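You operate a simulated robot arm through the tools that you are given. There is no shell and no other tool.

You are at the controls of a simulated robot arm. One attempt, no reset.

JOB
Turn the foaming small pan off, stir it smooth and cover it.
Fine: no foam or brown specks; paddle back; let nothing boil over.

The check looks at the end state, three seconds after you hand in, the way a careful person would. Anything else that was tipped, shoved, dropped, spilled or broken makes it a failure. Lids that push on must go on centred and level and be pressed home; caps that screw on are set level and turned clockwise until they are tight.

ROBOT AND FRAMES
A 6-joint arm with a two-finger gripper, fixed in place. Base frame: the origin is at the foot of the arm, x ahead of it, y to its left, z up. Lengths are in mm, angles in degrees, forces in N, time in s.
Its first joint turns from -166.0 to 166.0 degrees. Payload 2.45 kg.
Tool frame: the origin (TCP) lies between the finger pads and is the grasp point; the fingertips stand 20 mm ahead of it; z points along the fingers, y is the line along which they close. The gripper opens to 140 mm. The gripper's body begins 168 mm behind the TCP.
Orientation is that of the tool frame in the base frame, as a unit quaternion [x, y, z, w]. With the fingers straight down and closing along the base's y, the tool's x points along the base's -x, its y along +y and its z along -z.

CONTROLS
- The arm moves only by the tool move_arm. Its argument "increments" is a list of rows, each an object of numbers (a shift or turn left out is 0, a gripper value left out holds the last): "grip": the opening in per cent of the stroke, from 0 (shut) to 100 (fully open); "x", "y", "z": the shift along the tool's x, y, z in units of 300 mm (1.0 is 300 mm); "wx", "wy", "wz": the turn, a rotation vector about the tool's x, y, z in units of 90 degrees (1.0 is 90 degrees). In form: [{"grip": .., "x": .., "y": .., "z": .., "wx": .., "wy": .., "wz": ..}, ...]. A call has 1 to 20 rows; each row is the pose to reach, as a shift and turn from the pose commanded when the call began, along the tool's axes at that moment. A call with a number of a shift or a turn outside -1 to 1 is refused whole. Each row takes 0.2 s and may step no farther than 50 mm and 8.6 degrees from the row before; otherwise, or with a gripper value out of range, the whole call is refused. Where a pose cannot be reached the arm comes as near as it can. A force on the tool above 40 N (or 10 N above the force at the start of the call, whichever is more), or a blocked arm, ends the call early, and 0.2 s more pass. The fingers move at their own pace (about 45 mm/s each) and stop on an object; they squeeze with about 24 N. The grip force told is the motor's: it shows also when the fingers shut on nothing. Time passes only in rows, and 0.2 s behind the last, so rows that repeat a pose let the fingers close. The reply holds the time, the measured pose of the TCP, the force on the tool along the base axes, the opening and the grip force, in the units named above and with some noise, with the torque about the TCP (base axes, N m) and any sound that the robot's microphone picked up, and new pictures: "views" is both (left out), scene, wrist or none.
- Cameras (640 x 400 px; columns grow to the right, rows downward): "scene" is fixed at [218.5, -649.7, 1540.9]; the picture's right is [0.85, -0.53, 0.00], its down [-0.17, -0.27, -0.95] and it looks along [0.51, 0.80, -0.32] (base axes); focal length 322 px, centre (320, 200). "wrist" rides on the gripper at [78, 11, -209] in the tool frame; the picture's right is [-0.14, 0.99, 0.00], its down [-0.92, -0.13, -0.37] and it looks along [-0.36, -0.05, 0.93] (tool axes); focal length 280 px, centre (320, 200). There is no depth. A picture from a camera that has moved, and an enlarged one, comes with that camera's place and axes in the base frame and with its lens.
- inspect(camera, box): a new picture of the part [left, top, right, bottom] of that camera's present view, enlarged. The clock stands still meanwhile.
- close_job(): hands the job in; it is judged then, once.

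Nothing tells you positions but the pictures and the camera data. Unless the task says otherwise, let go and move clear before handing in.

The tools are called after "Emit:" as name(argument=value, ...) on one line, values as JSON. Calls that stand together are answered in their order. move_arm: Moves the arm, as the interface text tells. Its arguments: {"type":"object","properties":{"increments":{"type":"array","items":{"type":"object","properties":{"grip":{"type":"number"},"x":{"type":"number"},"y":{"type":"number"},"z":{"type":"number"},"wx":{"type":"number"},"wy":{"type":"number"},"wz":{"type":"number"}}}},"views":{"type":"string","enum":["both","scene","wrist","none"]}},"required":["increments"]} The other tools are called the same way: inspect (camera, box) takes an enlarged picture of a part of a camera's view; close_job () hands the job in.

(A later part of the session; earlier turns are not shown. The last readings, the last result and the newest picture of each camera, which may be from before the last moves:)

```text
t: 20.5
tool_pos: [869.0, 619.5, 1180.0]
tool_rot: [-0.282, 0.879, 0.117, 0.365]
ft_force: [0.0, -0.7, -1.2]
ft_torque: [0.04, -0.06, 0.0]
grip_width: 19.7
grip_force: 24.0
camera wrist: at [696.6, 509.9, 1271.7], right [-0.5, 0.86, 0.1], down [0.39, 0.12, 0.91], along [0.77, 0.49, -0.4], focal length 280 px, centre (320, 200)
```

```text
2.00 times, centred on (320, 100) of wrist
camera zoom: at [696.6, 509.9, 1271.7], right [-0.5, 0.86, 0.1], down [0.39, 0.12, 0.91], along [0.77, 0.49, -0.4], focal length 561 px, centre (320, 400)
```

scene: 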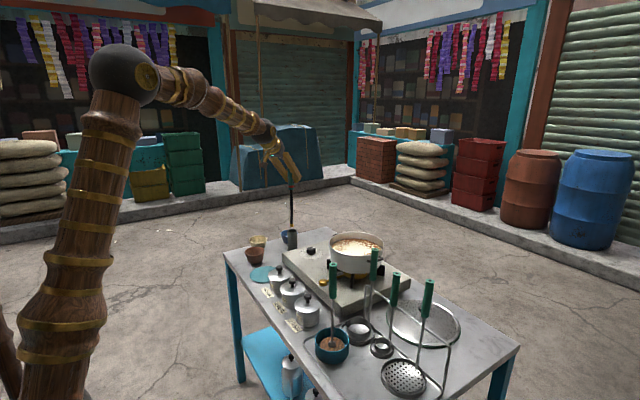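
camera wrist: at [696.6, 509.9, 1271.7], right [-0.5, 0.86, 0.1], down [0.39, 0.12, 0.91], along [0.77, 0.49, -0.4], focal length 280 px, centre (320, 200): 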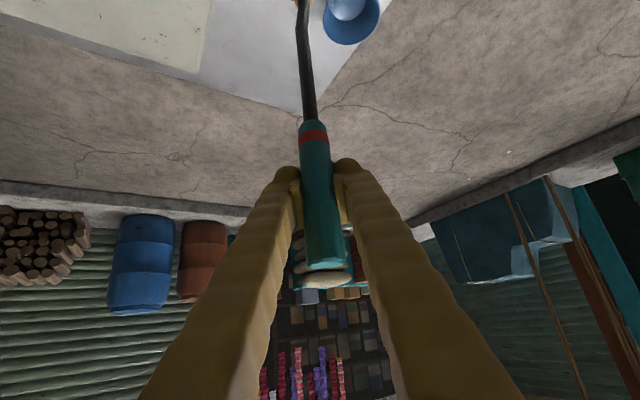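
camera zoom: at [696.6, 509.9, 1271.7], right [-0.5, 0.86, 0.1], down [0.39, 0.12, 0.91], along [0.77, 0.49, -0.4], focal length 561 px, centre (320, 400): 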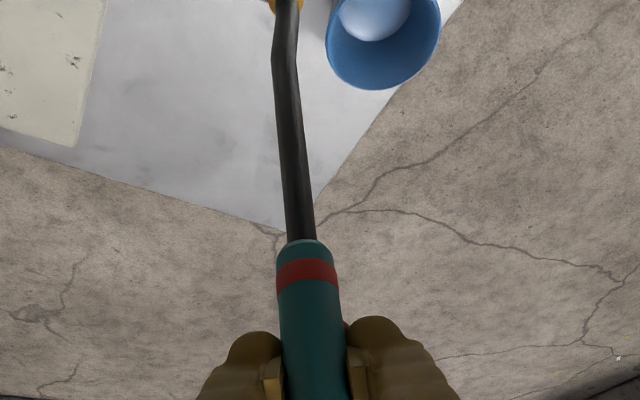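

That is a gas lighter (bent nozzle, brass tip, red trigger), not a paddle. I'll put it back exactly where it was and look for the real one.

Emit:
move_arm(increments=[{"x": 0.07, "z": 0.069}, {"x": 0.14, "z": 0.138}, {"x": 0.21, "z": 0.207}, {"x": 0.26, "z": 0.2566}, {"x": 0.29, "z": 0.286}, {"x": 0.305, "z": 0.301}, {"x": 0.305, "z": 0.301}])

Emit:
inspect(camera="scene", box=[240, 150, 340, 250])

```text
t: 22.1
tool_pos: [870.1, 618.7, 1051.6]
tool_rot: [-0.282, 0.879, 0.117, 0.367]
ft_force: [-0.1, 0.2, -1.3]
ft_torque: [0.01, -0.03, 0.0]
grip_width: 19.9
grip_force: 23.8
camera wrist: at [697.2, 509.0, 1143.3], right [-0.5, 0.86, 0.1], down [0.39, 0.12, 0.91], along [0.78, 0.49, -0.4], focal length 280 px, centre (320, 200)
```

scene: 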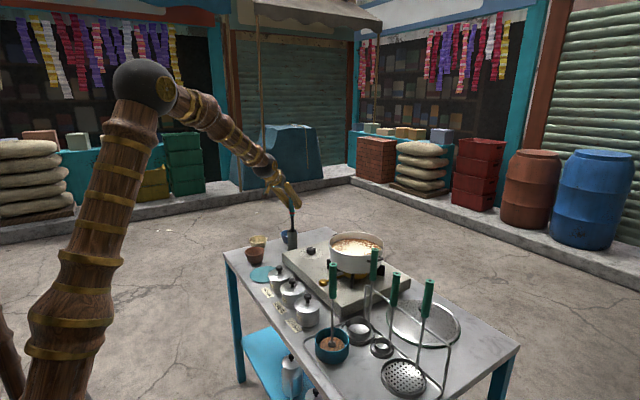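
wrist: 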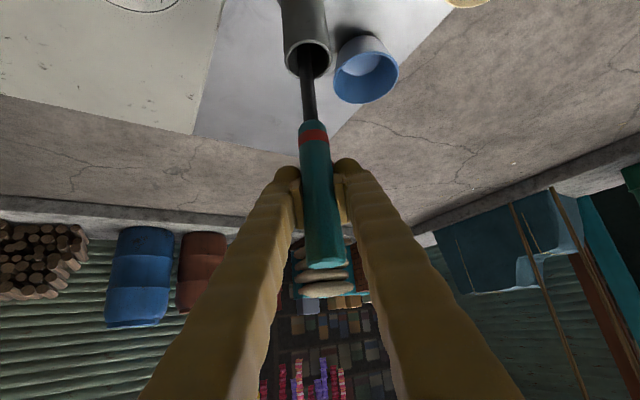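

```text
4.00 times, centred on (290, 200) of scene
camera zoom: at [218.5, -649.7, 1540.9], right [0.85, -0.53, 0.0], down [-0.17, -0.27, -0.95], along [0.51, 0.8, -0.32], focal length 1289 px, centre (440, 200)
```

zoom: 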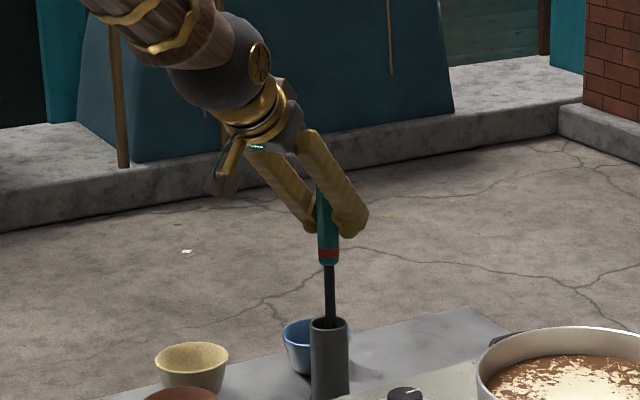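

Emit:
move_arm(increments=[{"x": 0.004, "z": 0.004}, {"x": 0.004, "z": 0.004, "grip": 20}, {"x": 0.004, "z": 0.004, "grip": 35}, {"x": 0.004, "z": 0.004, "grip": 50}, {"x": 0.004, "z": 0.004, "grip": 50}, {"x": 0.004, "z": -0.1}, {"x": 0.004, "z": -0.25}, {"x": 0.004, "z": -0.4}, {"x": 0.004, "z": -0.55}, {"x": -0.1, "z": -0.65}])

Emit:
inspect(camera="scene", box=[240, 150, 340, 250])

Emit:
inspect(camera="scene", box=[310, 320, 400, 370])

Emit:
inspect(camera="scene", box=[350, 320, 450, 400])

Emit:
inspect(camera="scene", box=[310, 250, 400, 310])

```text
t: 24.3
tool_pos: [773.6, 549.8, 1209.5]
tool_rot: [-0.283, 0.879, 0.118, 0.366]
ft_force: [0.3, 0.8, -0.4]
ft_torque: [-0.01, -0.01, -0.01]
grip_width: 69.9
grip_force: 0.1
camera wrist: at [601.1, 440.9, 1302.3], right [-0.5, 0.86, 0.1], down [0.39, 0.12, 0.91], along [0.77, 0.49, -0.4], focal length 280 px, centre (320, 200)
```

scene: 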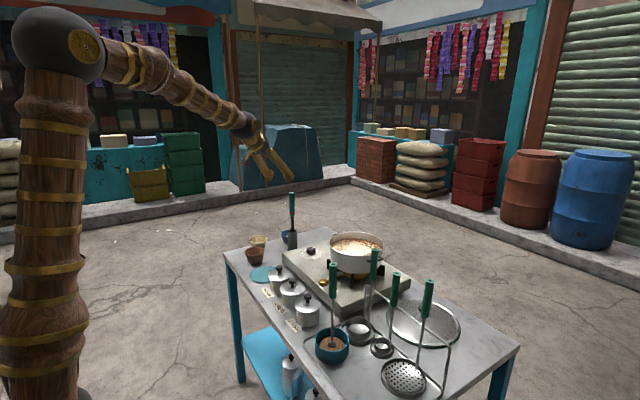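
wrist: 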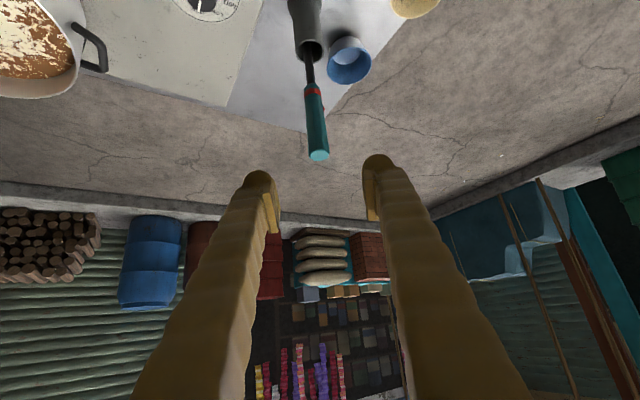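

```text
4.00 times, centred on (290, 200) of scene
camera zoom: at [218.5, -649.7, 1540.9], right [0.85, -0.53, 0.0], down [-0.17, -0.27, -0.95], along [0.51, 0.8, -0.32], focal length 1289 px, centre (440, 200)
```

zoom: 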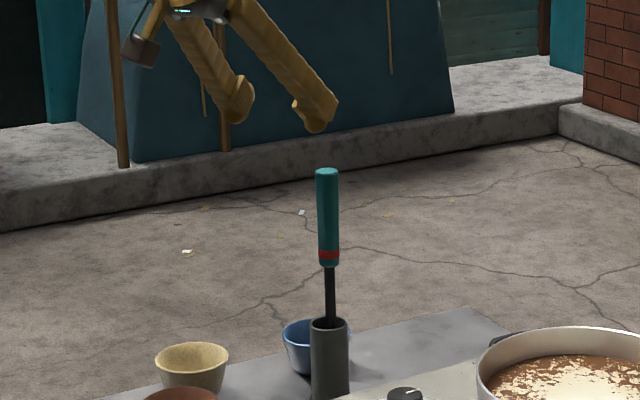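

```text
7.11 times, centred on (355, 345) of scene
camera zoom: at [218.5, -649.7, 1540.9], right [0.85, -0.53, 0.0], down [-0.17, -0.27, -0.95], along [0.51, 0.8, -0.32], focal length 2292 px, centre (71, -831)
```

zoom: 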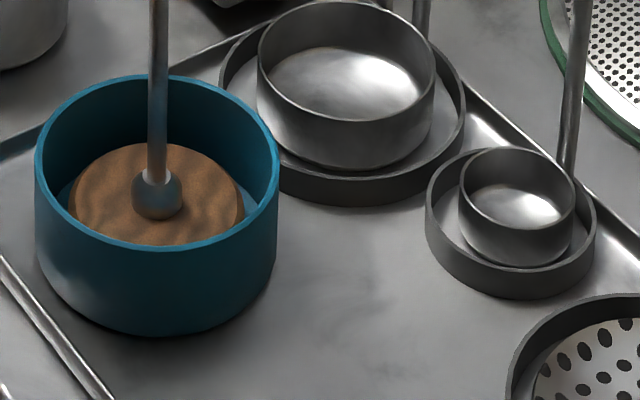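

```text
5.00 times, centred on (400, 360) of scene
camera zoom: at [218.5, -649.7, 1540.9], right [0.85, -0.53, 0.0], down [-0.17, -0.27, -0.95], along [0.51, 0.8, -0.32], focal length 1612 px, centre (-80, -600)
```

zoom: 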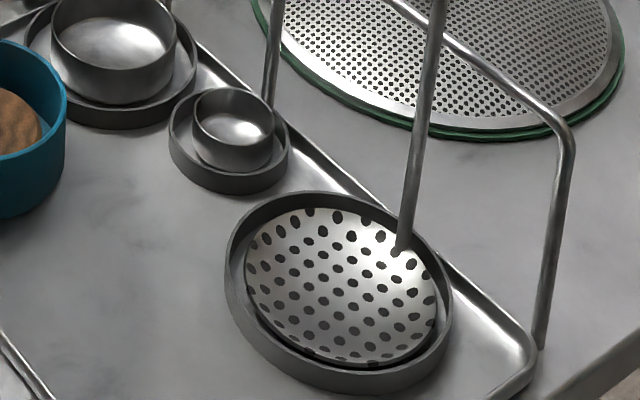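

```text
6.67 times, centred on (355, 280) of scene
camera zoom: at [218.5, -649.7, 1540.9], right [0.85, -0.53, 0.0], down [-0.17, -0.27, -0.95], along [0.51, 0.8, -0.32], focal length 2149 px, centre (87, -333)
```

zoom: 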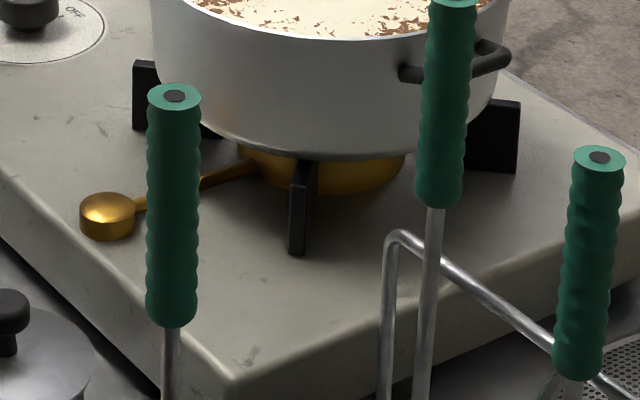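

The lighter is back. The true paddle is the wooden disc on a green handle standing in the teal pot, at roughly (658, -27) with the handle spanning z ≈ 995–1096. I'll set the tool vertical again and move over there.

Emit:
move_arm(increments=[{"wy": 0.083}, {"wy": 0.167}, {"wy": 0.25}, {"wy": 0.333}, {"wy": 0.417}, {"wy": 0.5}], views="none")

Emit:
move_arm(increments=[{"x": 0.104, "y": -0.095, "z": -0.033, "wz": 0.057}, {"x": 0.208, "y": -0.19, "z": -0.067, "wz": 0.113}, {"x": 0.312, "y": -0.285, "z": -0.1, "wz": 0.17}, {"x": 0.415, "y": -0.381, "z": -0.133, "wz": 0.226}, {"x": 0.519, "y": -0.476, "z": -0.166, "wz": 0.283}, {"x": 0.623, "y": -0.571, "z": -0.2, "wz": 0.339}, {"x": 0.727, "y": -0.666, "z": -0.233, "wz": 0.396}])

```text
t: 25.7
tool_pos: [774.3, 550.6, 1210.1]
tool_rot: [-0.306, 0.952, 0.001, 0.002]
ft_force: [-1.1, -0.6, 1.3]
ft_torque: [0.03, -0.06, -0.01]
grip_width: 70.3
grip_force: 0.0
```

```text
t: 27.3
tool_pos: [713.5, 261.8, 1279.1]
tool_rot: [0.0, 1.0, 0.0, 0.002]
ft_force: [0.3, 0.0, -1.3]
ft_torque: [0.03, 0.04, -0.02]
grip_width: 70.0
grip_force: 0.1
camera wrist: at [633.5, 271.7, 1488.8], right [0.14, 0.99, 0.0], down [0.92, -0.13, 0.37], along [0.37, -0.05, -0.93], focal length 280 px, centre (320, 200)
```

scene: 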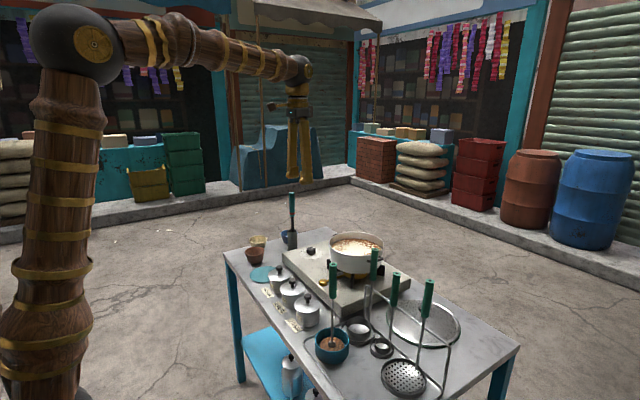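
wrist: 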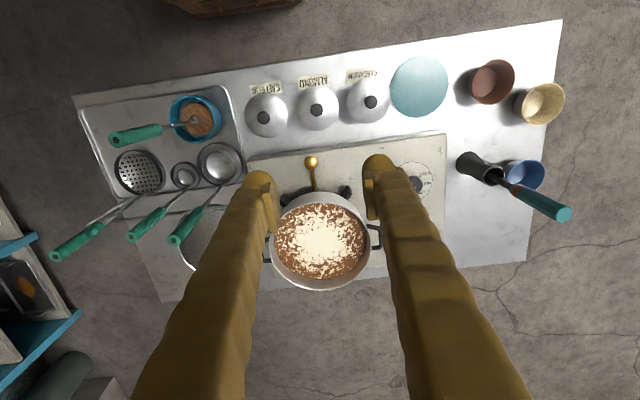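

Emit:
inspect(camera="wrist", box=[70, 70, 270, 260])

Emit:
inspect(camera="wrist", box=[250, 150, 400, 300])

Emit:
inspect(camera="scene", box=[320, 220, 400, 290])

Emit:
inspect(camera="scene", box=[300, 255, 360, 370])

```text
2.11 times, centred on (170, 165) of wrist
camera zoom: at [633.5, 271.7, 1488.8], right [0.14, 0.99, 0.0], down [0.92, -0.13, 0.37], along [0.37, -0.05, -0.93], focal length 590 px, centre (636, 274)
```

zoom: 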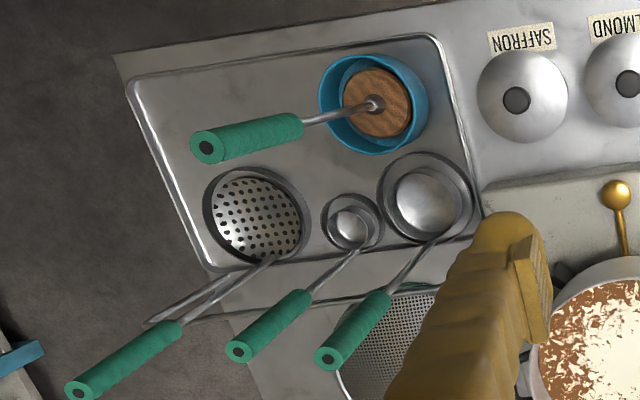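

```text
2.67 times, centred on (325, 225) of wrist
camera zoom: at [633.5, 271.7, 1488.8], right [0.14, 0.99, 0.0], down [0.92, -0.13, 0.37], along [0.37, -0.05, -0.93], focal length 748 px, centre (307, 133)
```

zoom: 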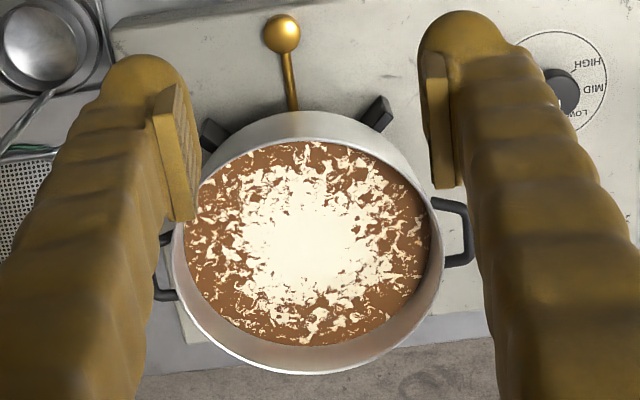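

```text
5.71 times, centred on (360, 255) of scene
camera zoom: at [218.5, -649.7, 1540.9], right [0.85, -0.53, 0.0], down [-0.17, -0.27, -0.95], along [0.51, 0.8, -0.32], focal length 1842 px, centre (91, -114)
```

zoom: 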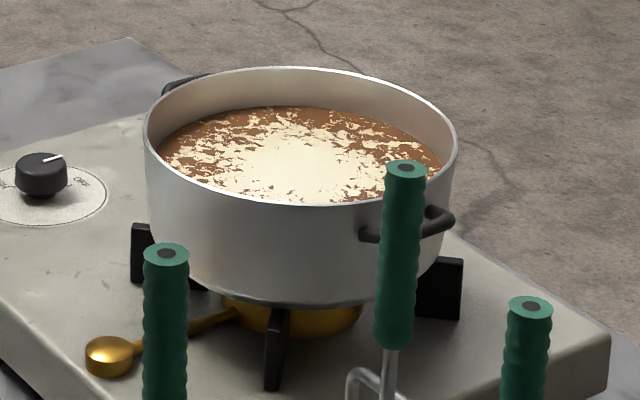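

```text
3.48 times, centred on (330, 312) of scene
camera zoom: at [218.5, -649.7, 1540.9], right [0.85, -0.53, 0.0], down [-0.17, -0.27, -0.95], along [0.51, 0.8, -0.32], focal length 1121 px, centre (285, -191)
```

zoom: 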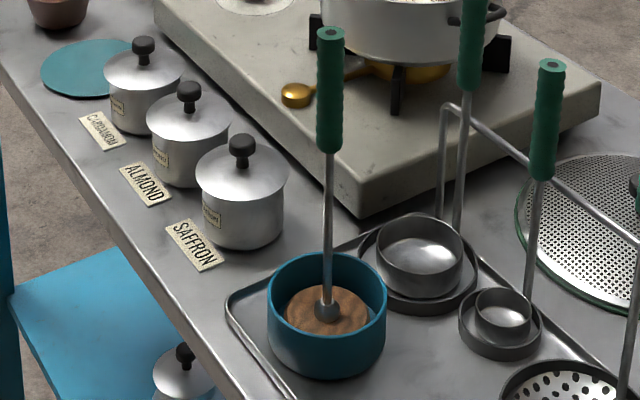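

The paddle axis is near (662, -17) and the pan rim centre near (941, 230, 978). I'll move above the paddle handle for a better fix.

Emit:
move_arm(increments=[{"x": 0.025, "y": -0.133, "z": 0.0}, {"x": 0.05, "y": -0.266, "z": 0.04}, {"x": 0.075, "y": -0.4, "z": 0.08}, {"x": 0.1, "y": -0.532, "z": 0.12}, {"x": 0.124, "y": -0.665, "z": 0.16}, {"x": 0.149, "y": -0.8, "z": 0.21}, {"x": 0.173, "y": -0.93, "z": 0.263}])

Emit:
inspect(camera="wrist", box=[220, 60, 420, 260])

Emit:
inspect(camera="scene", box=[300, 200, 400, 360])

```text
t: 28.9
tool_pos: [661.9, -19.1, 1200.8]
tool_rot: [0.0, 1.0, 0.001, 0.002]
ft_force: [-0.3, -1.5, -0.8]
ft_torque: [0.01, 0.0, 0.01]
grip_width: 70.0
grip_force: 0.1
camera wrist: at [581.0, -8.2, 1409.8], right [0.14, 0.99, 0.0], down [0.92, -0.13, 0.37], along [0.37, -0.05, -0.93], focal length 280 px, centre (320, 200)
```

scene: 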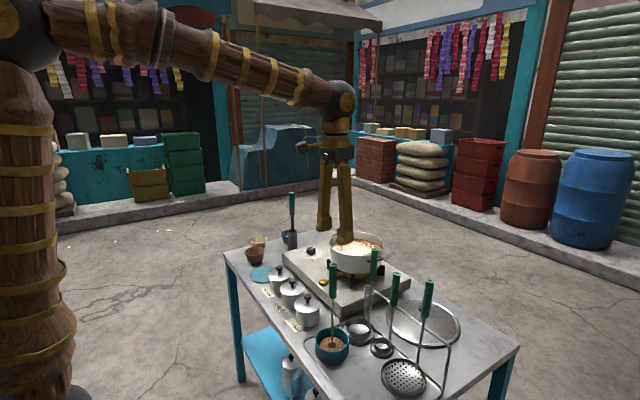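
wrist: 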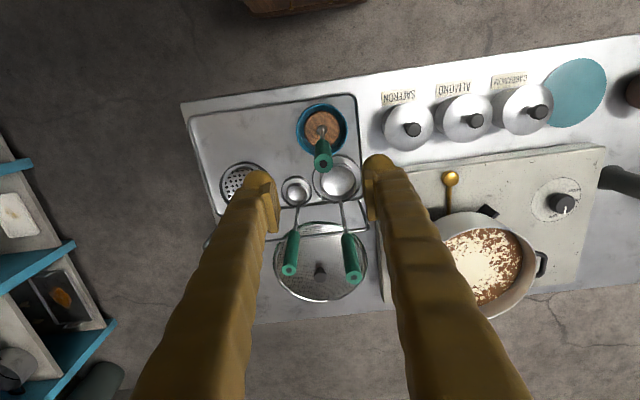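

```text
2.00 times, centred on (320, 160) of wrist
camera zoom: at [581.0, -8.2, 1409.8], right [0.14, 0.99, 0.0], down [0.92, -0.13, 0.37], along [0.37, -0.05, -0.93], focal length 561 px, centre (320, 280)
```

zoom: 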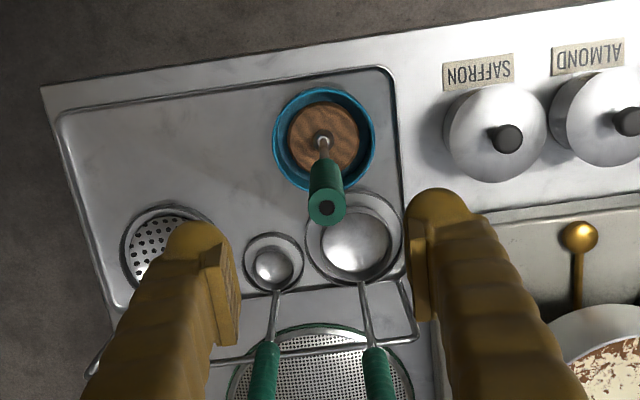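

```text
2.50 times, centred on (350, 280) of scene
camera zoom: at [218.5, -649.7, 1540.9], right [0.85, -0.53, 0.0], down [-0.17, -0.27, -0.95], along [0.51, 0.8, -0.32], focal length 806 px, centre (245, 0)
```

zoom: 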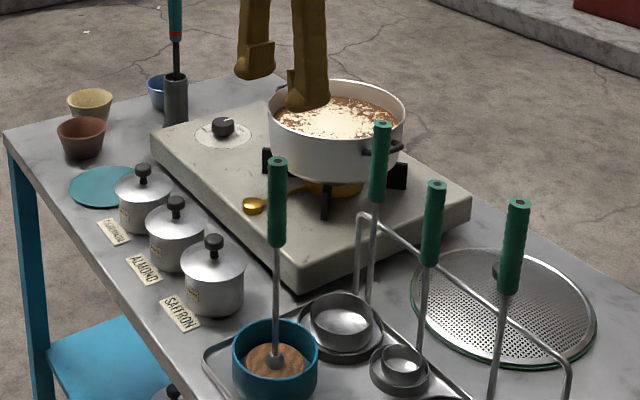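

Emit:
move_arm(increments=[{"y": 0.012, "z": 0.13}, {"y": 0.012, "z": 0.26}, {"y": 0.012, "z": 0.39}, {"y": 0.012, "z": 0.519}, {"y": 0.012, "z": 0.519, "grip": 0}, {"y": 0.012, "z": 0.519}, {"y": 0.012, "z": 0.519}, {"y": 0.012, "z": 0.519}])

Emit:
inspect(camera="wrist", box=[220, 60, 420, 260])

Emit:
inspect(camera="scene", box=[280, 180, 400, 370])

```text
t: 30.7
tool_pos: [662.1, -14.2, 1043.9]
tool_rot: [-0.001, 1.0, 0.001, 0.002]
ft_force: [-0.1, -0.3, 0.9]
ft_torque: [0.0, 0.01, 0.02]
grip_width: 20.3
grip_force: 23.9
camera wrist: at [582.1, -4.0, 1253.3], right [0.14, 0.99, 0.0], down [0.92, -0.13, 0.37], along [0.37, -0.05, -0.93], focal length 280 px, centre (320, 200)
```

scene: 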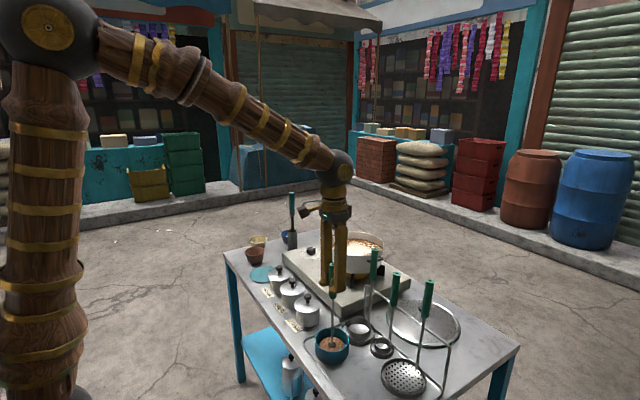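
wrist: 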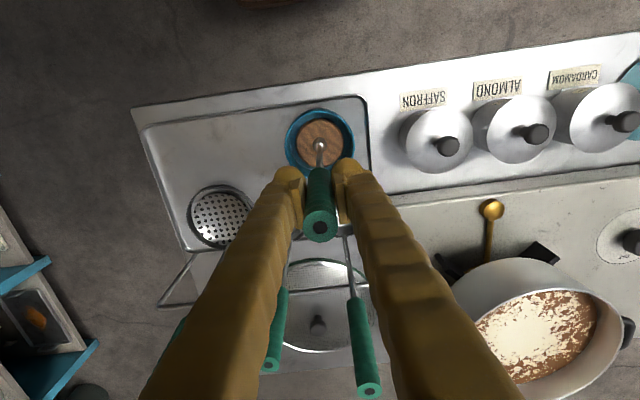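

```text
2.00 times, centred on (320, 160) of wrist
camera zoom: at [582.1, -4.0, 1253.3], right [0.14, 0.99, 0.0], down [0.92, -0.13, 0.37], along [0.37, -0.05, -0.93], focal length 561 px, centre (320, 280)
```

zoom: 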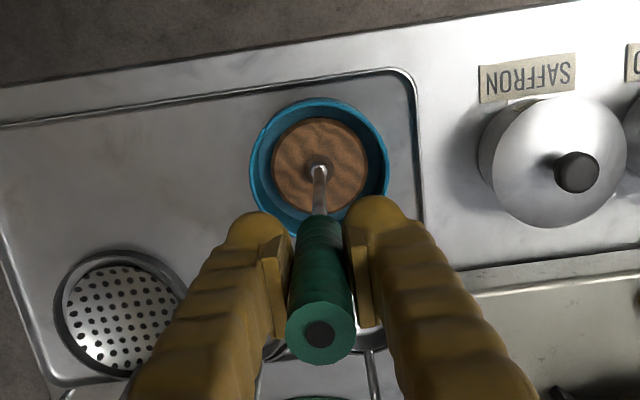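

```text
2.11 times, centred on (340, 275) of scene
camera zoom: at [218.5, -649.7, 1540.9], right [0.85, -0.53, 0.0], down [-0.17, -0.27, -0.95], along [0.51, 0.8, -0.32], focal length 678 px, centre (278, 42)
```

zoom: 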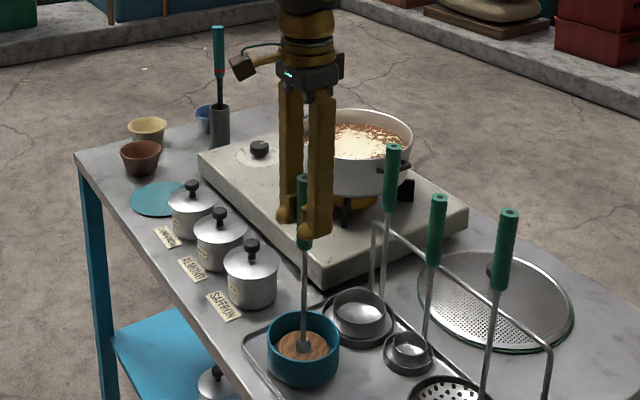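

The paddle is gripped. I'll lift it straight up about 200 mm.

Emit:
move_arm(increments=[{"z": -0.04}, {"z": -0.1}, {"z": -0.2}, {"z": -0.32}, {"z": -0.44}, {"z": -0.56}, {"z": -0.667}])

Emit:
inspect(camera="wrist", box=[220, 60, 420, 260])

Emit:
inspect(camera="scene", box=[280, 180, 400, 370])

Emit:
inspect(camera="scene", box=[310, 260, 370, 320])

```text
t: 32.3
tool_pos: [662.0, -14.4, 1245.1]
tool_rot: [0.0, 1.0, 0.001, 0.001]
ft_force: [-0.2, 0.7, -2.9]
ft_torque: [0.0, 0.01, -0.01]
grip_width: 20.1
grip_force: 24.5
camera wrist: at [581.5, -3.8, 1454.1], right [0.14, 0.99, 0.0], down [0.92, -0.13, 0.37], along [0.37, -0.05, -0.93], focal length 280 px, centre (320, 200)
```

scene: 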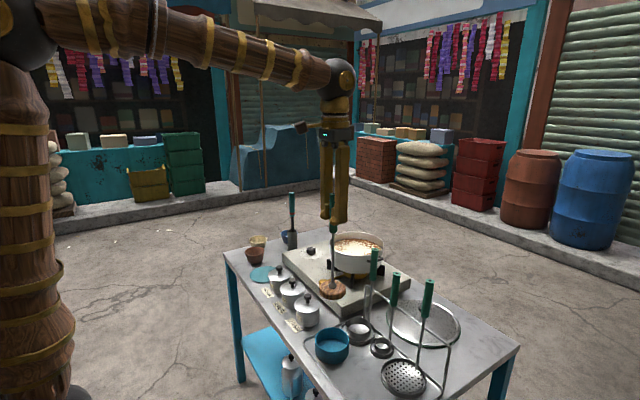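
wrist: 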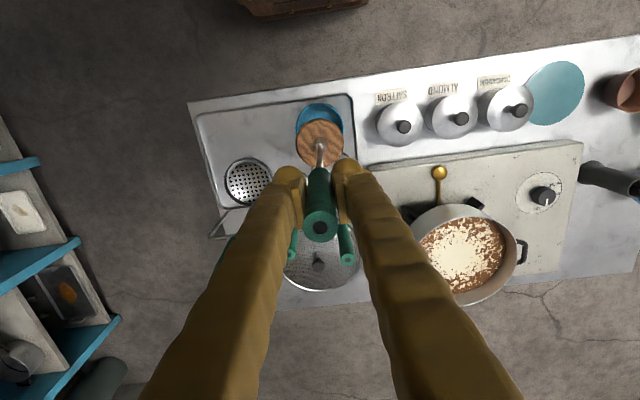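

```text
2.00 times, centred on (320, 160) of wrist
camera zoom: at [581.5, -3.8, 1454.1], right [0.14, 0.99, 0.0], down [0.92, -0.13, 0.37], along [0.37, -0.05, -0.93], focal length 561 px, centre (320, 280)
```

zoom: 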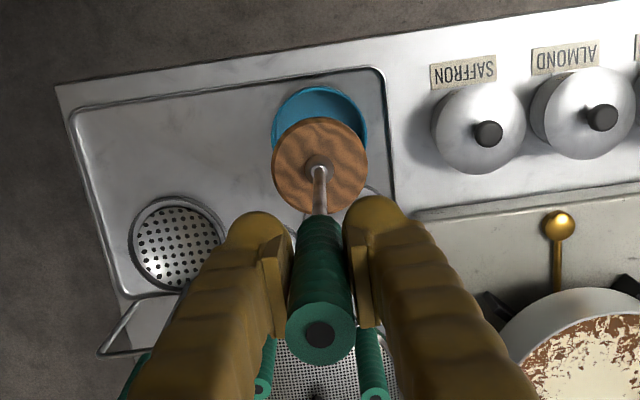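

```text
2.11 times, centred on (340, 275) of scene
camera zoom: at [218.5, -649.7, 1540.9], right [0.85, -0.53, 0.0], down [-0.17, -0.27, -0.95], along [0.51, 0.8, -0.32], focal length 678 px, centre (278, 42)
```

zoom: 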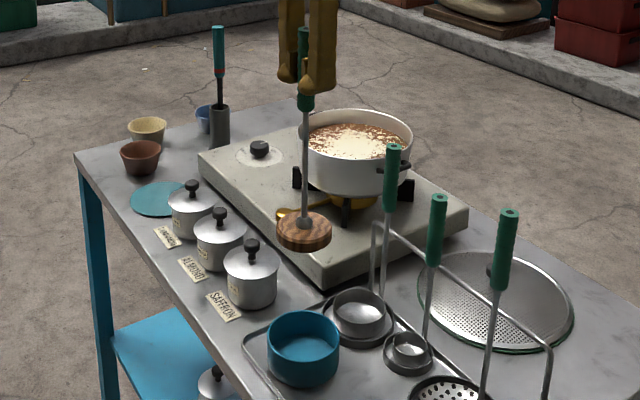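

```text
6.67 times, centred on (340, 290) of scene
camera zoom: at [218.5, -649.7, 1540.9], right [0.85, -0.53, 0.0], down [-0.17, -0.27, -0.95], along [0.51, 0.8, -0.32], focal length 2149 px, centre (187, -400)
```

zoom: 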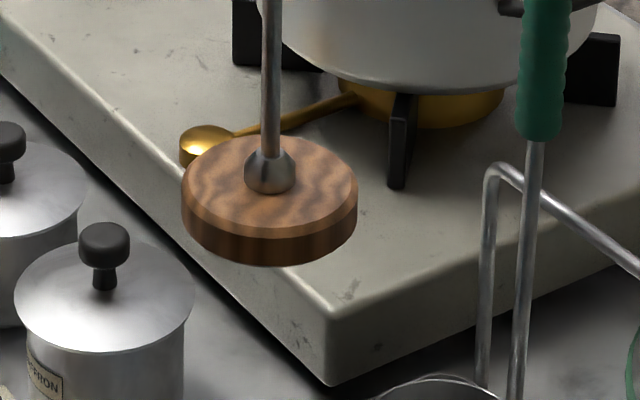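

The paddle head is a clean wooden disc about 72 mm across, with its bottom about 240 mm below the TCP. I'll carry it around the ladle handles to above the pan.

Emit:
move_arm(increments=[{"x": -0.01, "y": 0.15, "z": -0.067}, {"x": -0.025, "y": 0.305, "z": -0.067}, {"x": -0.04, "y": 0.46, "z": -0.067}, {"x": -0.05, "y": 0.61, "z": -0.067}, {"x": -0.06, "y": 0.76, "z": -0.067}, {"x": -0.2, "y": 0.785, "z": -0.067}, {"x": -0.35, "y": 0.79, "z": -0.067}, {"x": -0.5, "y": 0.798, "z": -0.067}, {"x": -0.65, "y": 0.805, "z": -0.067}, {"x": -0.8, "y": 0.812, "z": -0.067}, {"x": -0.93, "y": 0.817, "z": -0.067}])

Emit:
inspect(camera="wrist", box=[220, 40, 420, 240])

Emit:
inspect(camera="scene", box=[310, 200, 410, 290])

```text
t: 34.7
tool_pos: [940.6, 230.4, 1267.7]
tool_rot: [0.0, 1.0, 0.001, 0.002]
ft_force: [0.1, -1.5, -1.6]
ft_torque: [0.03, -0.11, -0.01]
grip_width: 20.2
grip_force: 23.5
camera wrist: at [860.4, 240.5, 1476.8], right [0.14, 0.99, 0.0], down [0.92, -0.13, 0.37], along [0.37, -0.05, -0.93], focal length 280 px, centre (320, 200)
```

scene: 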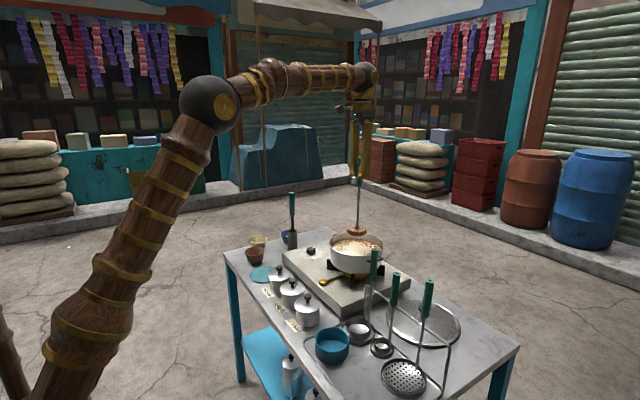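
wrist: 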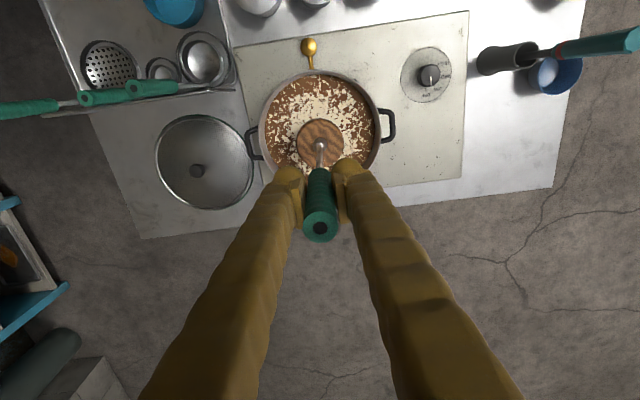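

```text
2.00 times, centred on (320, 140) of wrist
camera zoom: at [860.4, 240.5, 1476.8], right [0.14, 0.99, 0.0], down [0.92, -0.13, 0.37], along [0.37, -0.05, -0.93], focal length 561 px, centre (320, 320)
```

zoom: 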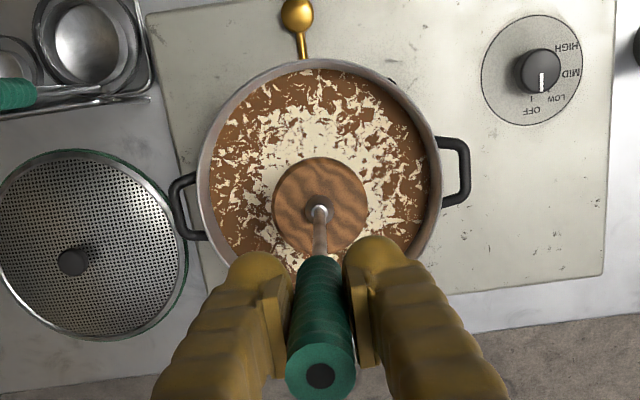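

```text
4.44 times, centred on (360, 245) of scene
camera zoom: at [218.5, -649.7, 1540.9], right [0.85, -0.53, 0.0], down [-0.17, -0.27, -0.95], along [0.51, 0.8, -0.32], focal length 1432 px, centre (142, 0)
```

zoom: 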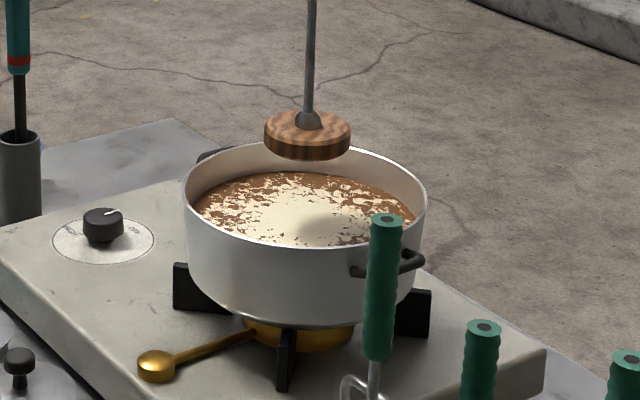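

The pan centre is confirmed at (941, 230). I'll lower the disc into the liquid.

Emit:
move_arm(increments=[{"z": 0.1}, {"z": 0.2}, {"z": 0.28}, {"z": 0.33}, {"z": 0.36}, {"z": 0.38}])

Emit:
inspect(camera="scene", box=[310, 200, 410, 290])

Emit:
inspect(camera="wrist", box=[220, 20, 420, 220])

```text
t: 36.1
tool_pos: [940.3, 230.3, 1150.6]
tool_rot: [0.0, 1.0, 0.001, 0.001]
ft_force: [0.8, -0.1, -2.0]
ft_torque: [0.02, -0.02, 0.01]
grip_width: 20.5
grip_force: 23.9
camera wrist: at [861.2, 241.1, 1360.8], right [0.14, 0.99, 0.0], down [0.92, -0.13, 0.37], along [0.37, -0.05, -0.93], focal length 280 px, centre (320, 200)
```

scene: 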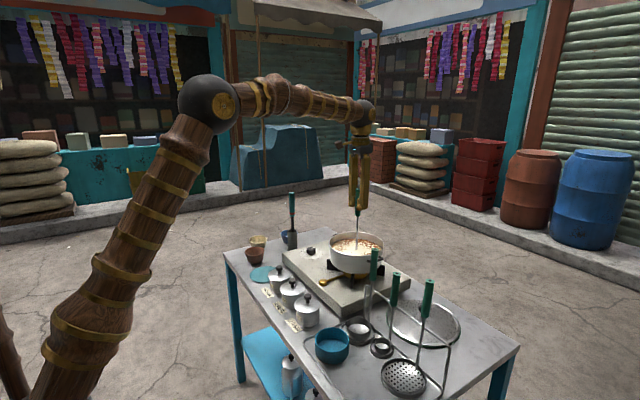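
wrist: 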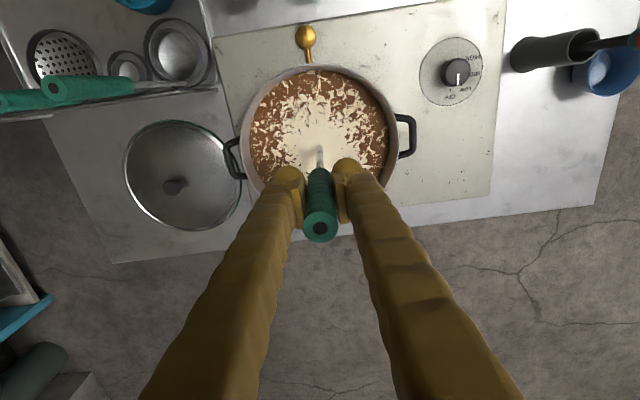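

```text
4.44 times, centred on (360, 245) of scene
camera zoom: at [218.5, -649.7, 1540.9], right [0.85, -0.53, 0.0], down [-0.17, -0.27, -0.95], along [0.51, 0.8, -0.32], focal length 1432 px, centre (142, 0)
```

zoom: 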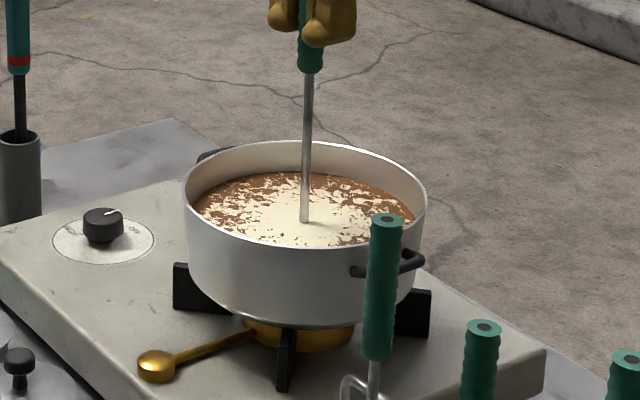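

```text
2.00 times, centred on (320, 120) of wrist
camera zoom: at [861.2, 241.1, 1360.8], right [0.14, 0.99, 0.0], down [0.92, -0.13, 0.37], along [0.37, -0.05, -0.93], focal length 561 px, centre (320, 360)
```

zoom: 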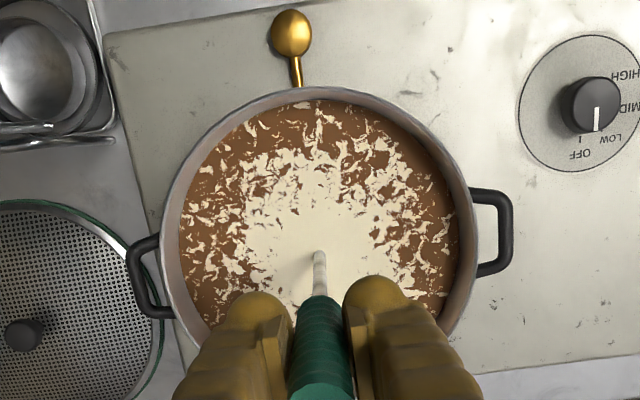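

The disc is submerged in the pan. Now I'll stir in a gentle circle.

Emit:
move_arm(increments=[{"x": 0.067}, {"x": 0.133}, {"x": 0.123, "y": 0.051}, {"x": 0.094, "y": 0.094}, {"x": 0.051, "y": 0.123}, {"x": 0, "y": 0.133}, {"x": -0.051, "y": 0.123}, {"x": -0.094, "y": 0.094}, {"x": -0.123, "y": 0.051}, {"x": -0.133, "y": 0}, {"x": -0.123, "y": -0.051}, {"x": -0.094, "y": -0.094}, {"x": -0.051, "y": -0.123}, {"x": 0, "y": -0.133}, {"x": 0.051, "y": -0.123}, {"x": 0.094, "y": -0.094}, {"x": 0.123, "y": -0.051}, {"x": 0.133, "y": 0}, {"x": 0.123, "y": 0.051}, {"x": 0.094, "y": 0.094}])

Emit:
inspect(camera="scene", box=[310, 200, 410, 290])

Emit:
inspect(camera="wrist", box=[220, 20, 420, 220])

```text
t: 40.3
tool_pos: [913.4, 258.5, 1151.1]
tool_rot: [0.0, 1.0, 0.001, 0.002]
ft_force: [-0.4, -0.5, -2.0]
ft_torque: [0.0, -0.04, -0.03]
grip_width: 20.4
grip_force: 24.1
camera wrist: at [832.9, 270.1, 1360.6], right [0.14, 0.99, 0.0], down [0.92, -0.13, 0.37], along [0.37, -0.05, -0.93], focal length 280 px, centre (320, 200)
```

scene: 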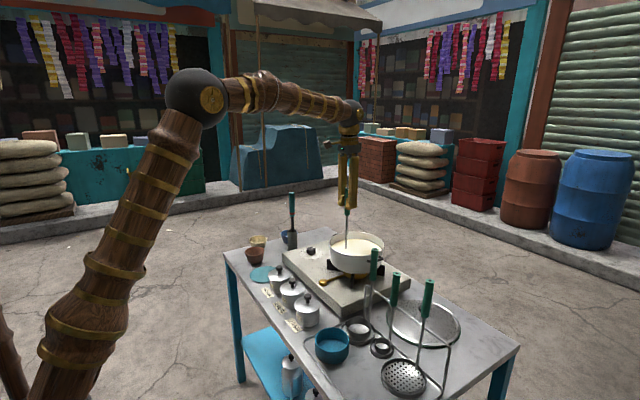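
wrist: 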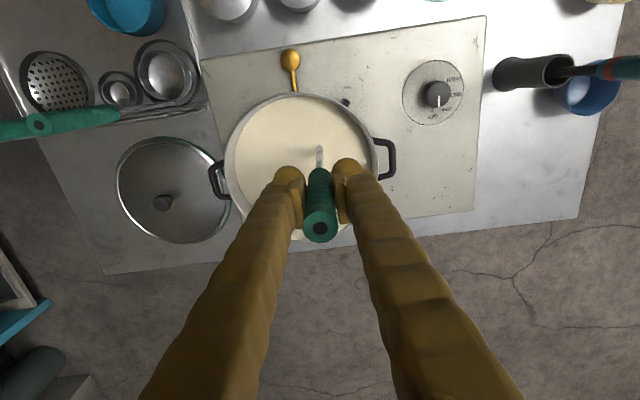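

```text
4.44 times, centred on (360, 245) of scene
camera zoom: at [218.5, -649.7, 1540.9], right [0.85, -0.53, 0.0], down [-0.17, -0.27, -0.95], along [0.51, 0.8, -0.32], focal length 1432 px, centre (142, 0)
```

zoom: 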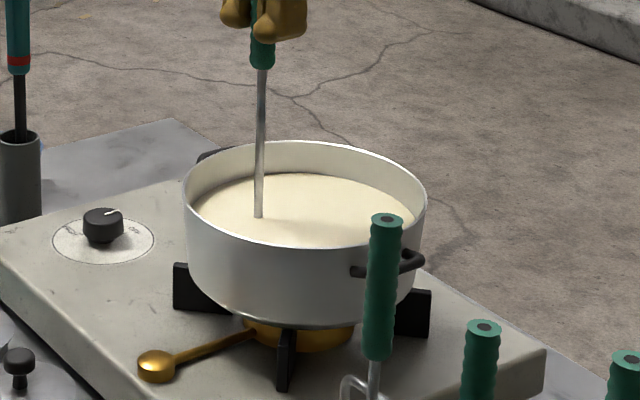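

```text
2.00 times, centred on (320, 120) of wrist
camera zoom: at [832.9, 270.1, 1360.6], right [0.14, 0.99, 0.0], down [0.92, -0.13, 0.37], along [0.37, -0.05, -0.93], focal length 561 px, centre (320, 360)
```

zoom: 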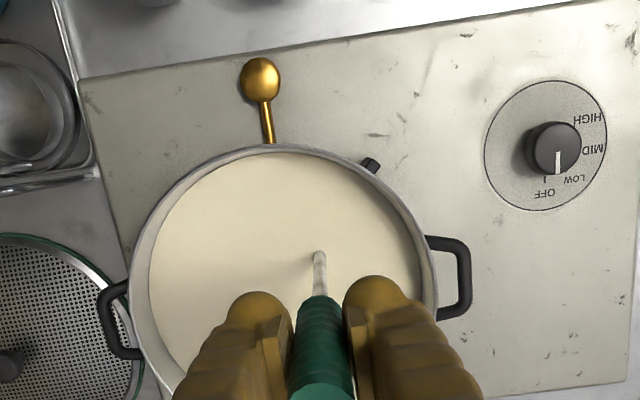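

The contents look smooth and uniform now. I'll make one more full turn to be sure, come back to the centre, and raise the disc slowly just above the liquid to drip.

Emit:
move_arm(increments=[{"x": -0.043, "y": 0.029}, {"x": -0.094, "y": 0.039}, {"x": -0.145, "y": 0.029}, {"x": -0.188, "y": 0}, {"x": -0.217, "y": -0.043}, {"x": -0.227, "y": -0.094}, {"x": -0.217, "y": -0.145}, {"x": -0.188, "y": -0.188}, {"x": -0.145, "y": -0.217}, {"x": -0.094, "y": -0.227}, {"x": -0.043, "y": -0.217}, {"x": 0, "y": -0.188}, {"x": 0.029, "y": -0.145}, {"x": 0.02, "y": -0.094}, {"x": -0.04, "y": -0.094}, {"x": -0.094, "y": -0.094}, {"x": -0.094, "y": -0.094, "z": -0.04}, {"x": -0.094, "y": -0.094, "z": -0.09}, {"x": -0.094, "y": -0.094, "z": -0.14}, {"x": -0.094, "y": -0.094, "z": -0.19}], views="none")

Emit:
move_arm(increments=[{"z": 0}, {"z": 0}, {"z": 0}, {"z": 0}, {"z": 0}, {"z": 0}, {"z": 0}, {"z": 0}])

Emit:
inspect(camera="scene", box=[310, 200, 410, 290])

Emit:
inspect(camera="wrist", box=[220, 20, 420, 220])

```text
t: 44.5
tool_pos: [940.9, 230.4, 1207.9]
tool_rot: [0.001, 1.0, 0.001, 0.003]
ft_force: [0.6, 0.0, -2.4]
ft_torque: [-0.01, 0.01, 0.02]
grip_width: 20.5
grip_force: 24.4
```

```text
t: 46.3
tool_pos: [938.5, 231.1, 1208.9]
tool_rot: [0.0, 1.0, 0.001, 0.002]
ft_force: [-0.7, -0.1, -2.1]
ft_torque: [-0.02, 0.03, -0.01]
grip_width: 20.4
grip_force: 23.9
camera wrist: at [860.3, 241.5, 1417.5], right [0.14, 0.99, 0.0], down [0.92, -0.13, 0.37], along [0.37, -0.05, -0.93], focal length 280 px, centre (320, 200)
```

scene: 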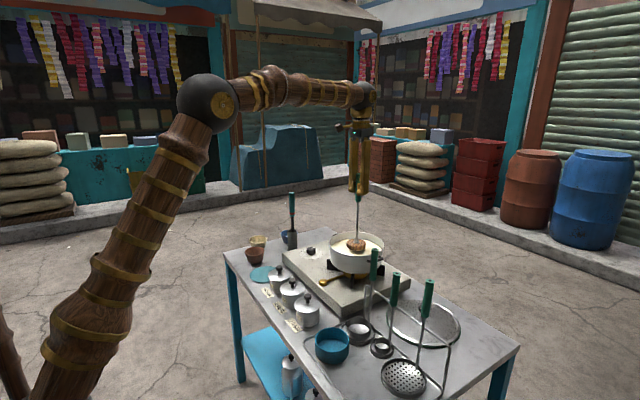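
wrist: 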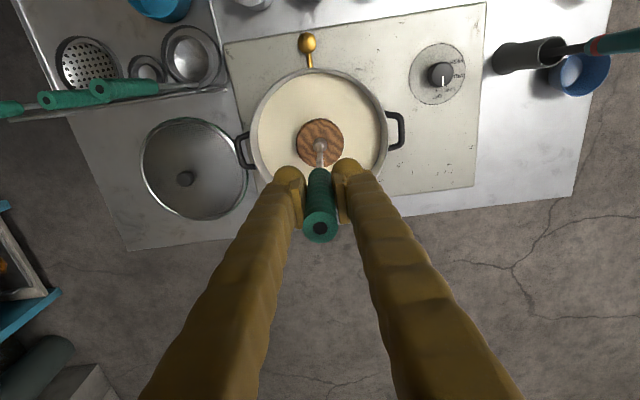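

```text
4.44 times, centred on (360, 245) of scene
camera zoom: at [218.5, -649.7, 1540.9], right [0.85, -0.53, 0.0], down [-0.17, -0.27, -0.95], along [0.51, 0.8, -0.32], focal length 1432 px, centre (142, 0)
```

zoom: 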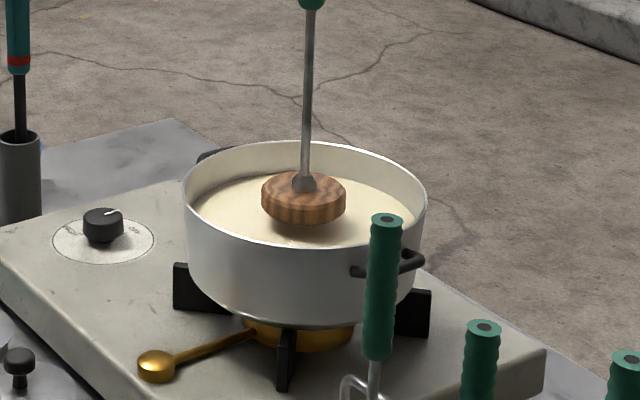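

```text
2.00 times, centred on (320, 120) of wrist
camera zoom: at [860.3, 241.5, 1417.5], right [0.14, 0.99, 0.0], down [0.92, -0.13, 0.37], along [0.37, -0.05, -0.93], focal length 561 px, centre (320, 360)
```

zoom: 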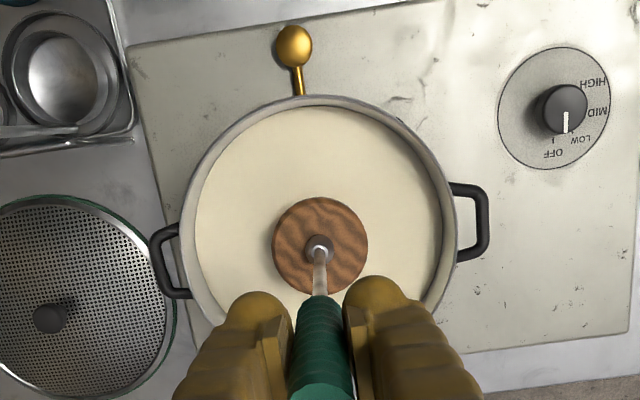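

The paddle is clean and the surface smooth. I'll carry the paddle back along the same route to above the teal pot.

Emit:
move_arm(increments=[{"z": -0.1}, {"z": -0.2}, {"x": 0.15, "y": -0.008, "z": -0.2}, {"x": 0.3, "y": -0.015, "z": -0.2}, {"x": 0.45, "y": -0.022, "z": -0.2}, {"x": 0.6, "y": -0.03, "z": -0.2}, {"x": 0.75, "y": -0.035, "z": -0.2}, {"x": 0.867, "y": -0.05, "z": -0.2}, {"x": 0.88, "y": -0.2, "z": -0.2}, {"x": 0.89, "y": -0.355, "z": -0.2}, {"x": 0.905, "y": -0.51, "z": -0.2}, {"x": 0.916, "y": -0.665, "z": -0.2}, {"x": 0.927, "y": -0.816, "z": -0.2}, {"x": 0.927, "y": -0.816, "z": -0.2}])

Emit:
inspect(camera="wrist", box=[220, 60, 420, 260])

Emit:
inspect(camera="scene", box=[280, 180, 400, 370])

```text
t: 49.3
tool_pos: [661.7, -13.0, 1267.6]
tool_rot: [-0.001, 1.0, 0.001, 0.002]
ft_force: [0.5, 0.2, -2.3]
ft_torque: [-0.01, -0.03, 0.03]
grip_width: 20.5
grip_force: 24.3
camera wrist: at [581.1, -3.1, 1475.9], right [0.14, 0.99, 0.0], down [0.92, -0.13, 0.37], along [0.37, -0.05, -0.93], focal length 280 px, centre (320, 200)
```

scene: 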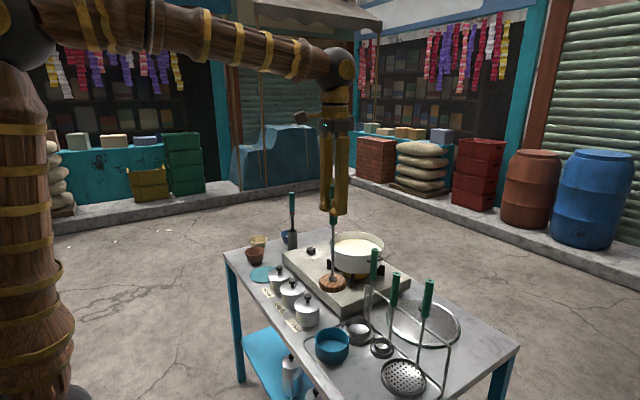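
wrist: 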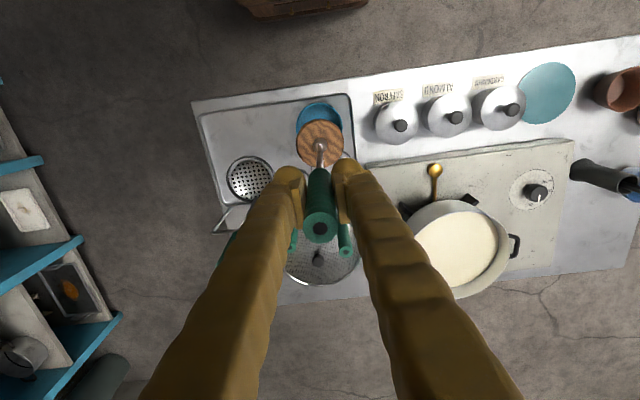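

```text
2.00 times, centred on (320, 160) of wrist
camera zoom: at [581.1, -3.1, 1475.9], right [0.14, 0.99, 0.0], down [0.92, -0.13, 0.37], along [0.37, -0.05, -0.93], focal length 561 px, centre (320, 280)
```

zoom: 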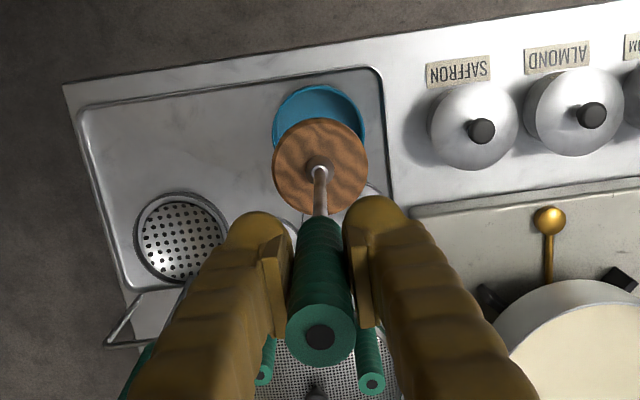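

```text
2.11 times, centred on (340, 275) of scene
camera zoom: at [218.5, -649.7, 1540.9], right [0.85, -0.53, 0.0], down [-0.17, -0.27, -0.95], along [0.51, 0.8, -0.32], focal length 678 px, centre (278, 42)
```

zoom: 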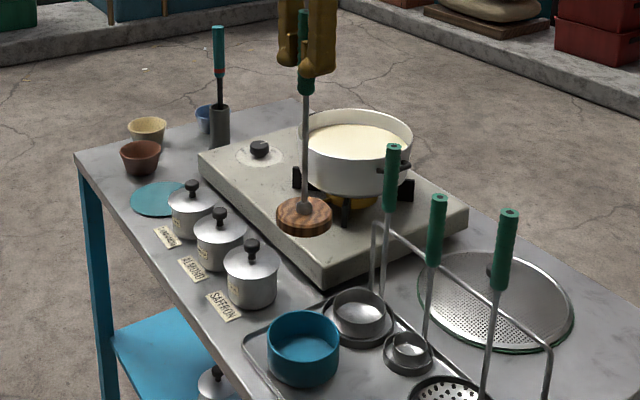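

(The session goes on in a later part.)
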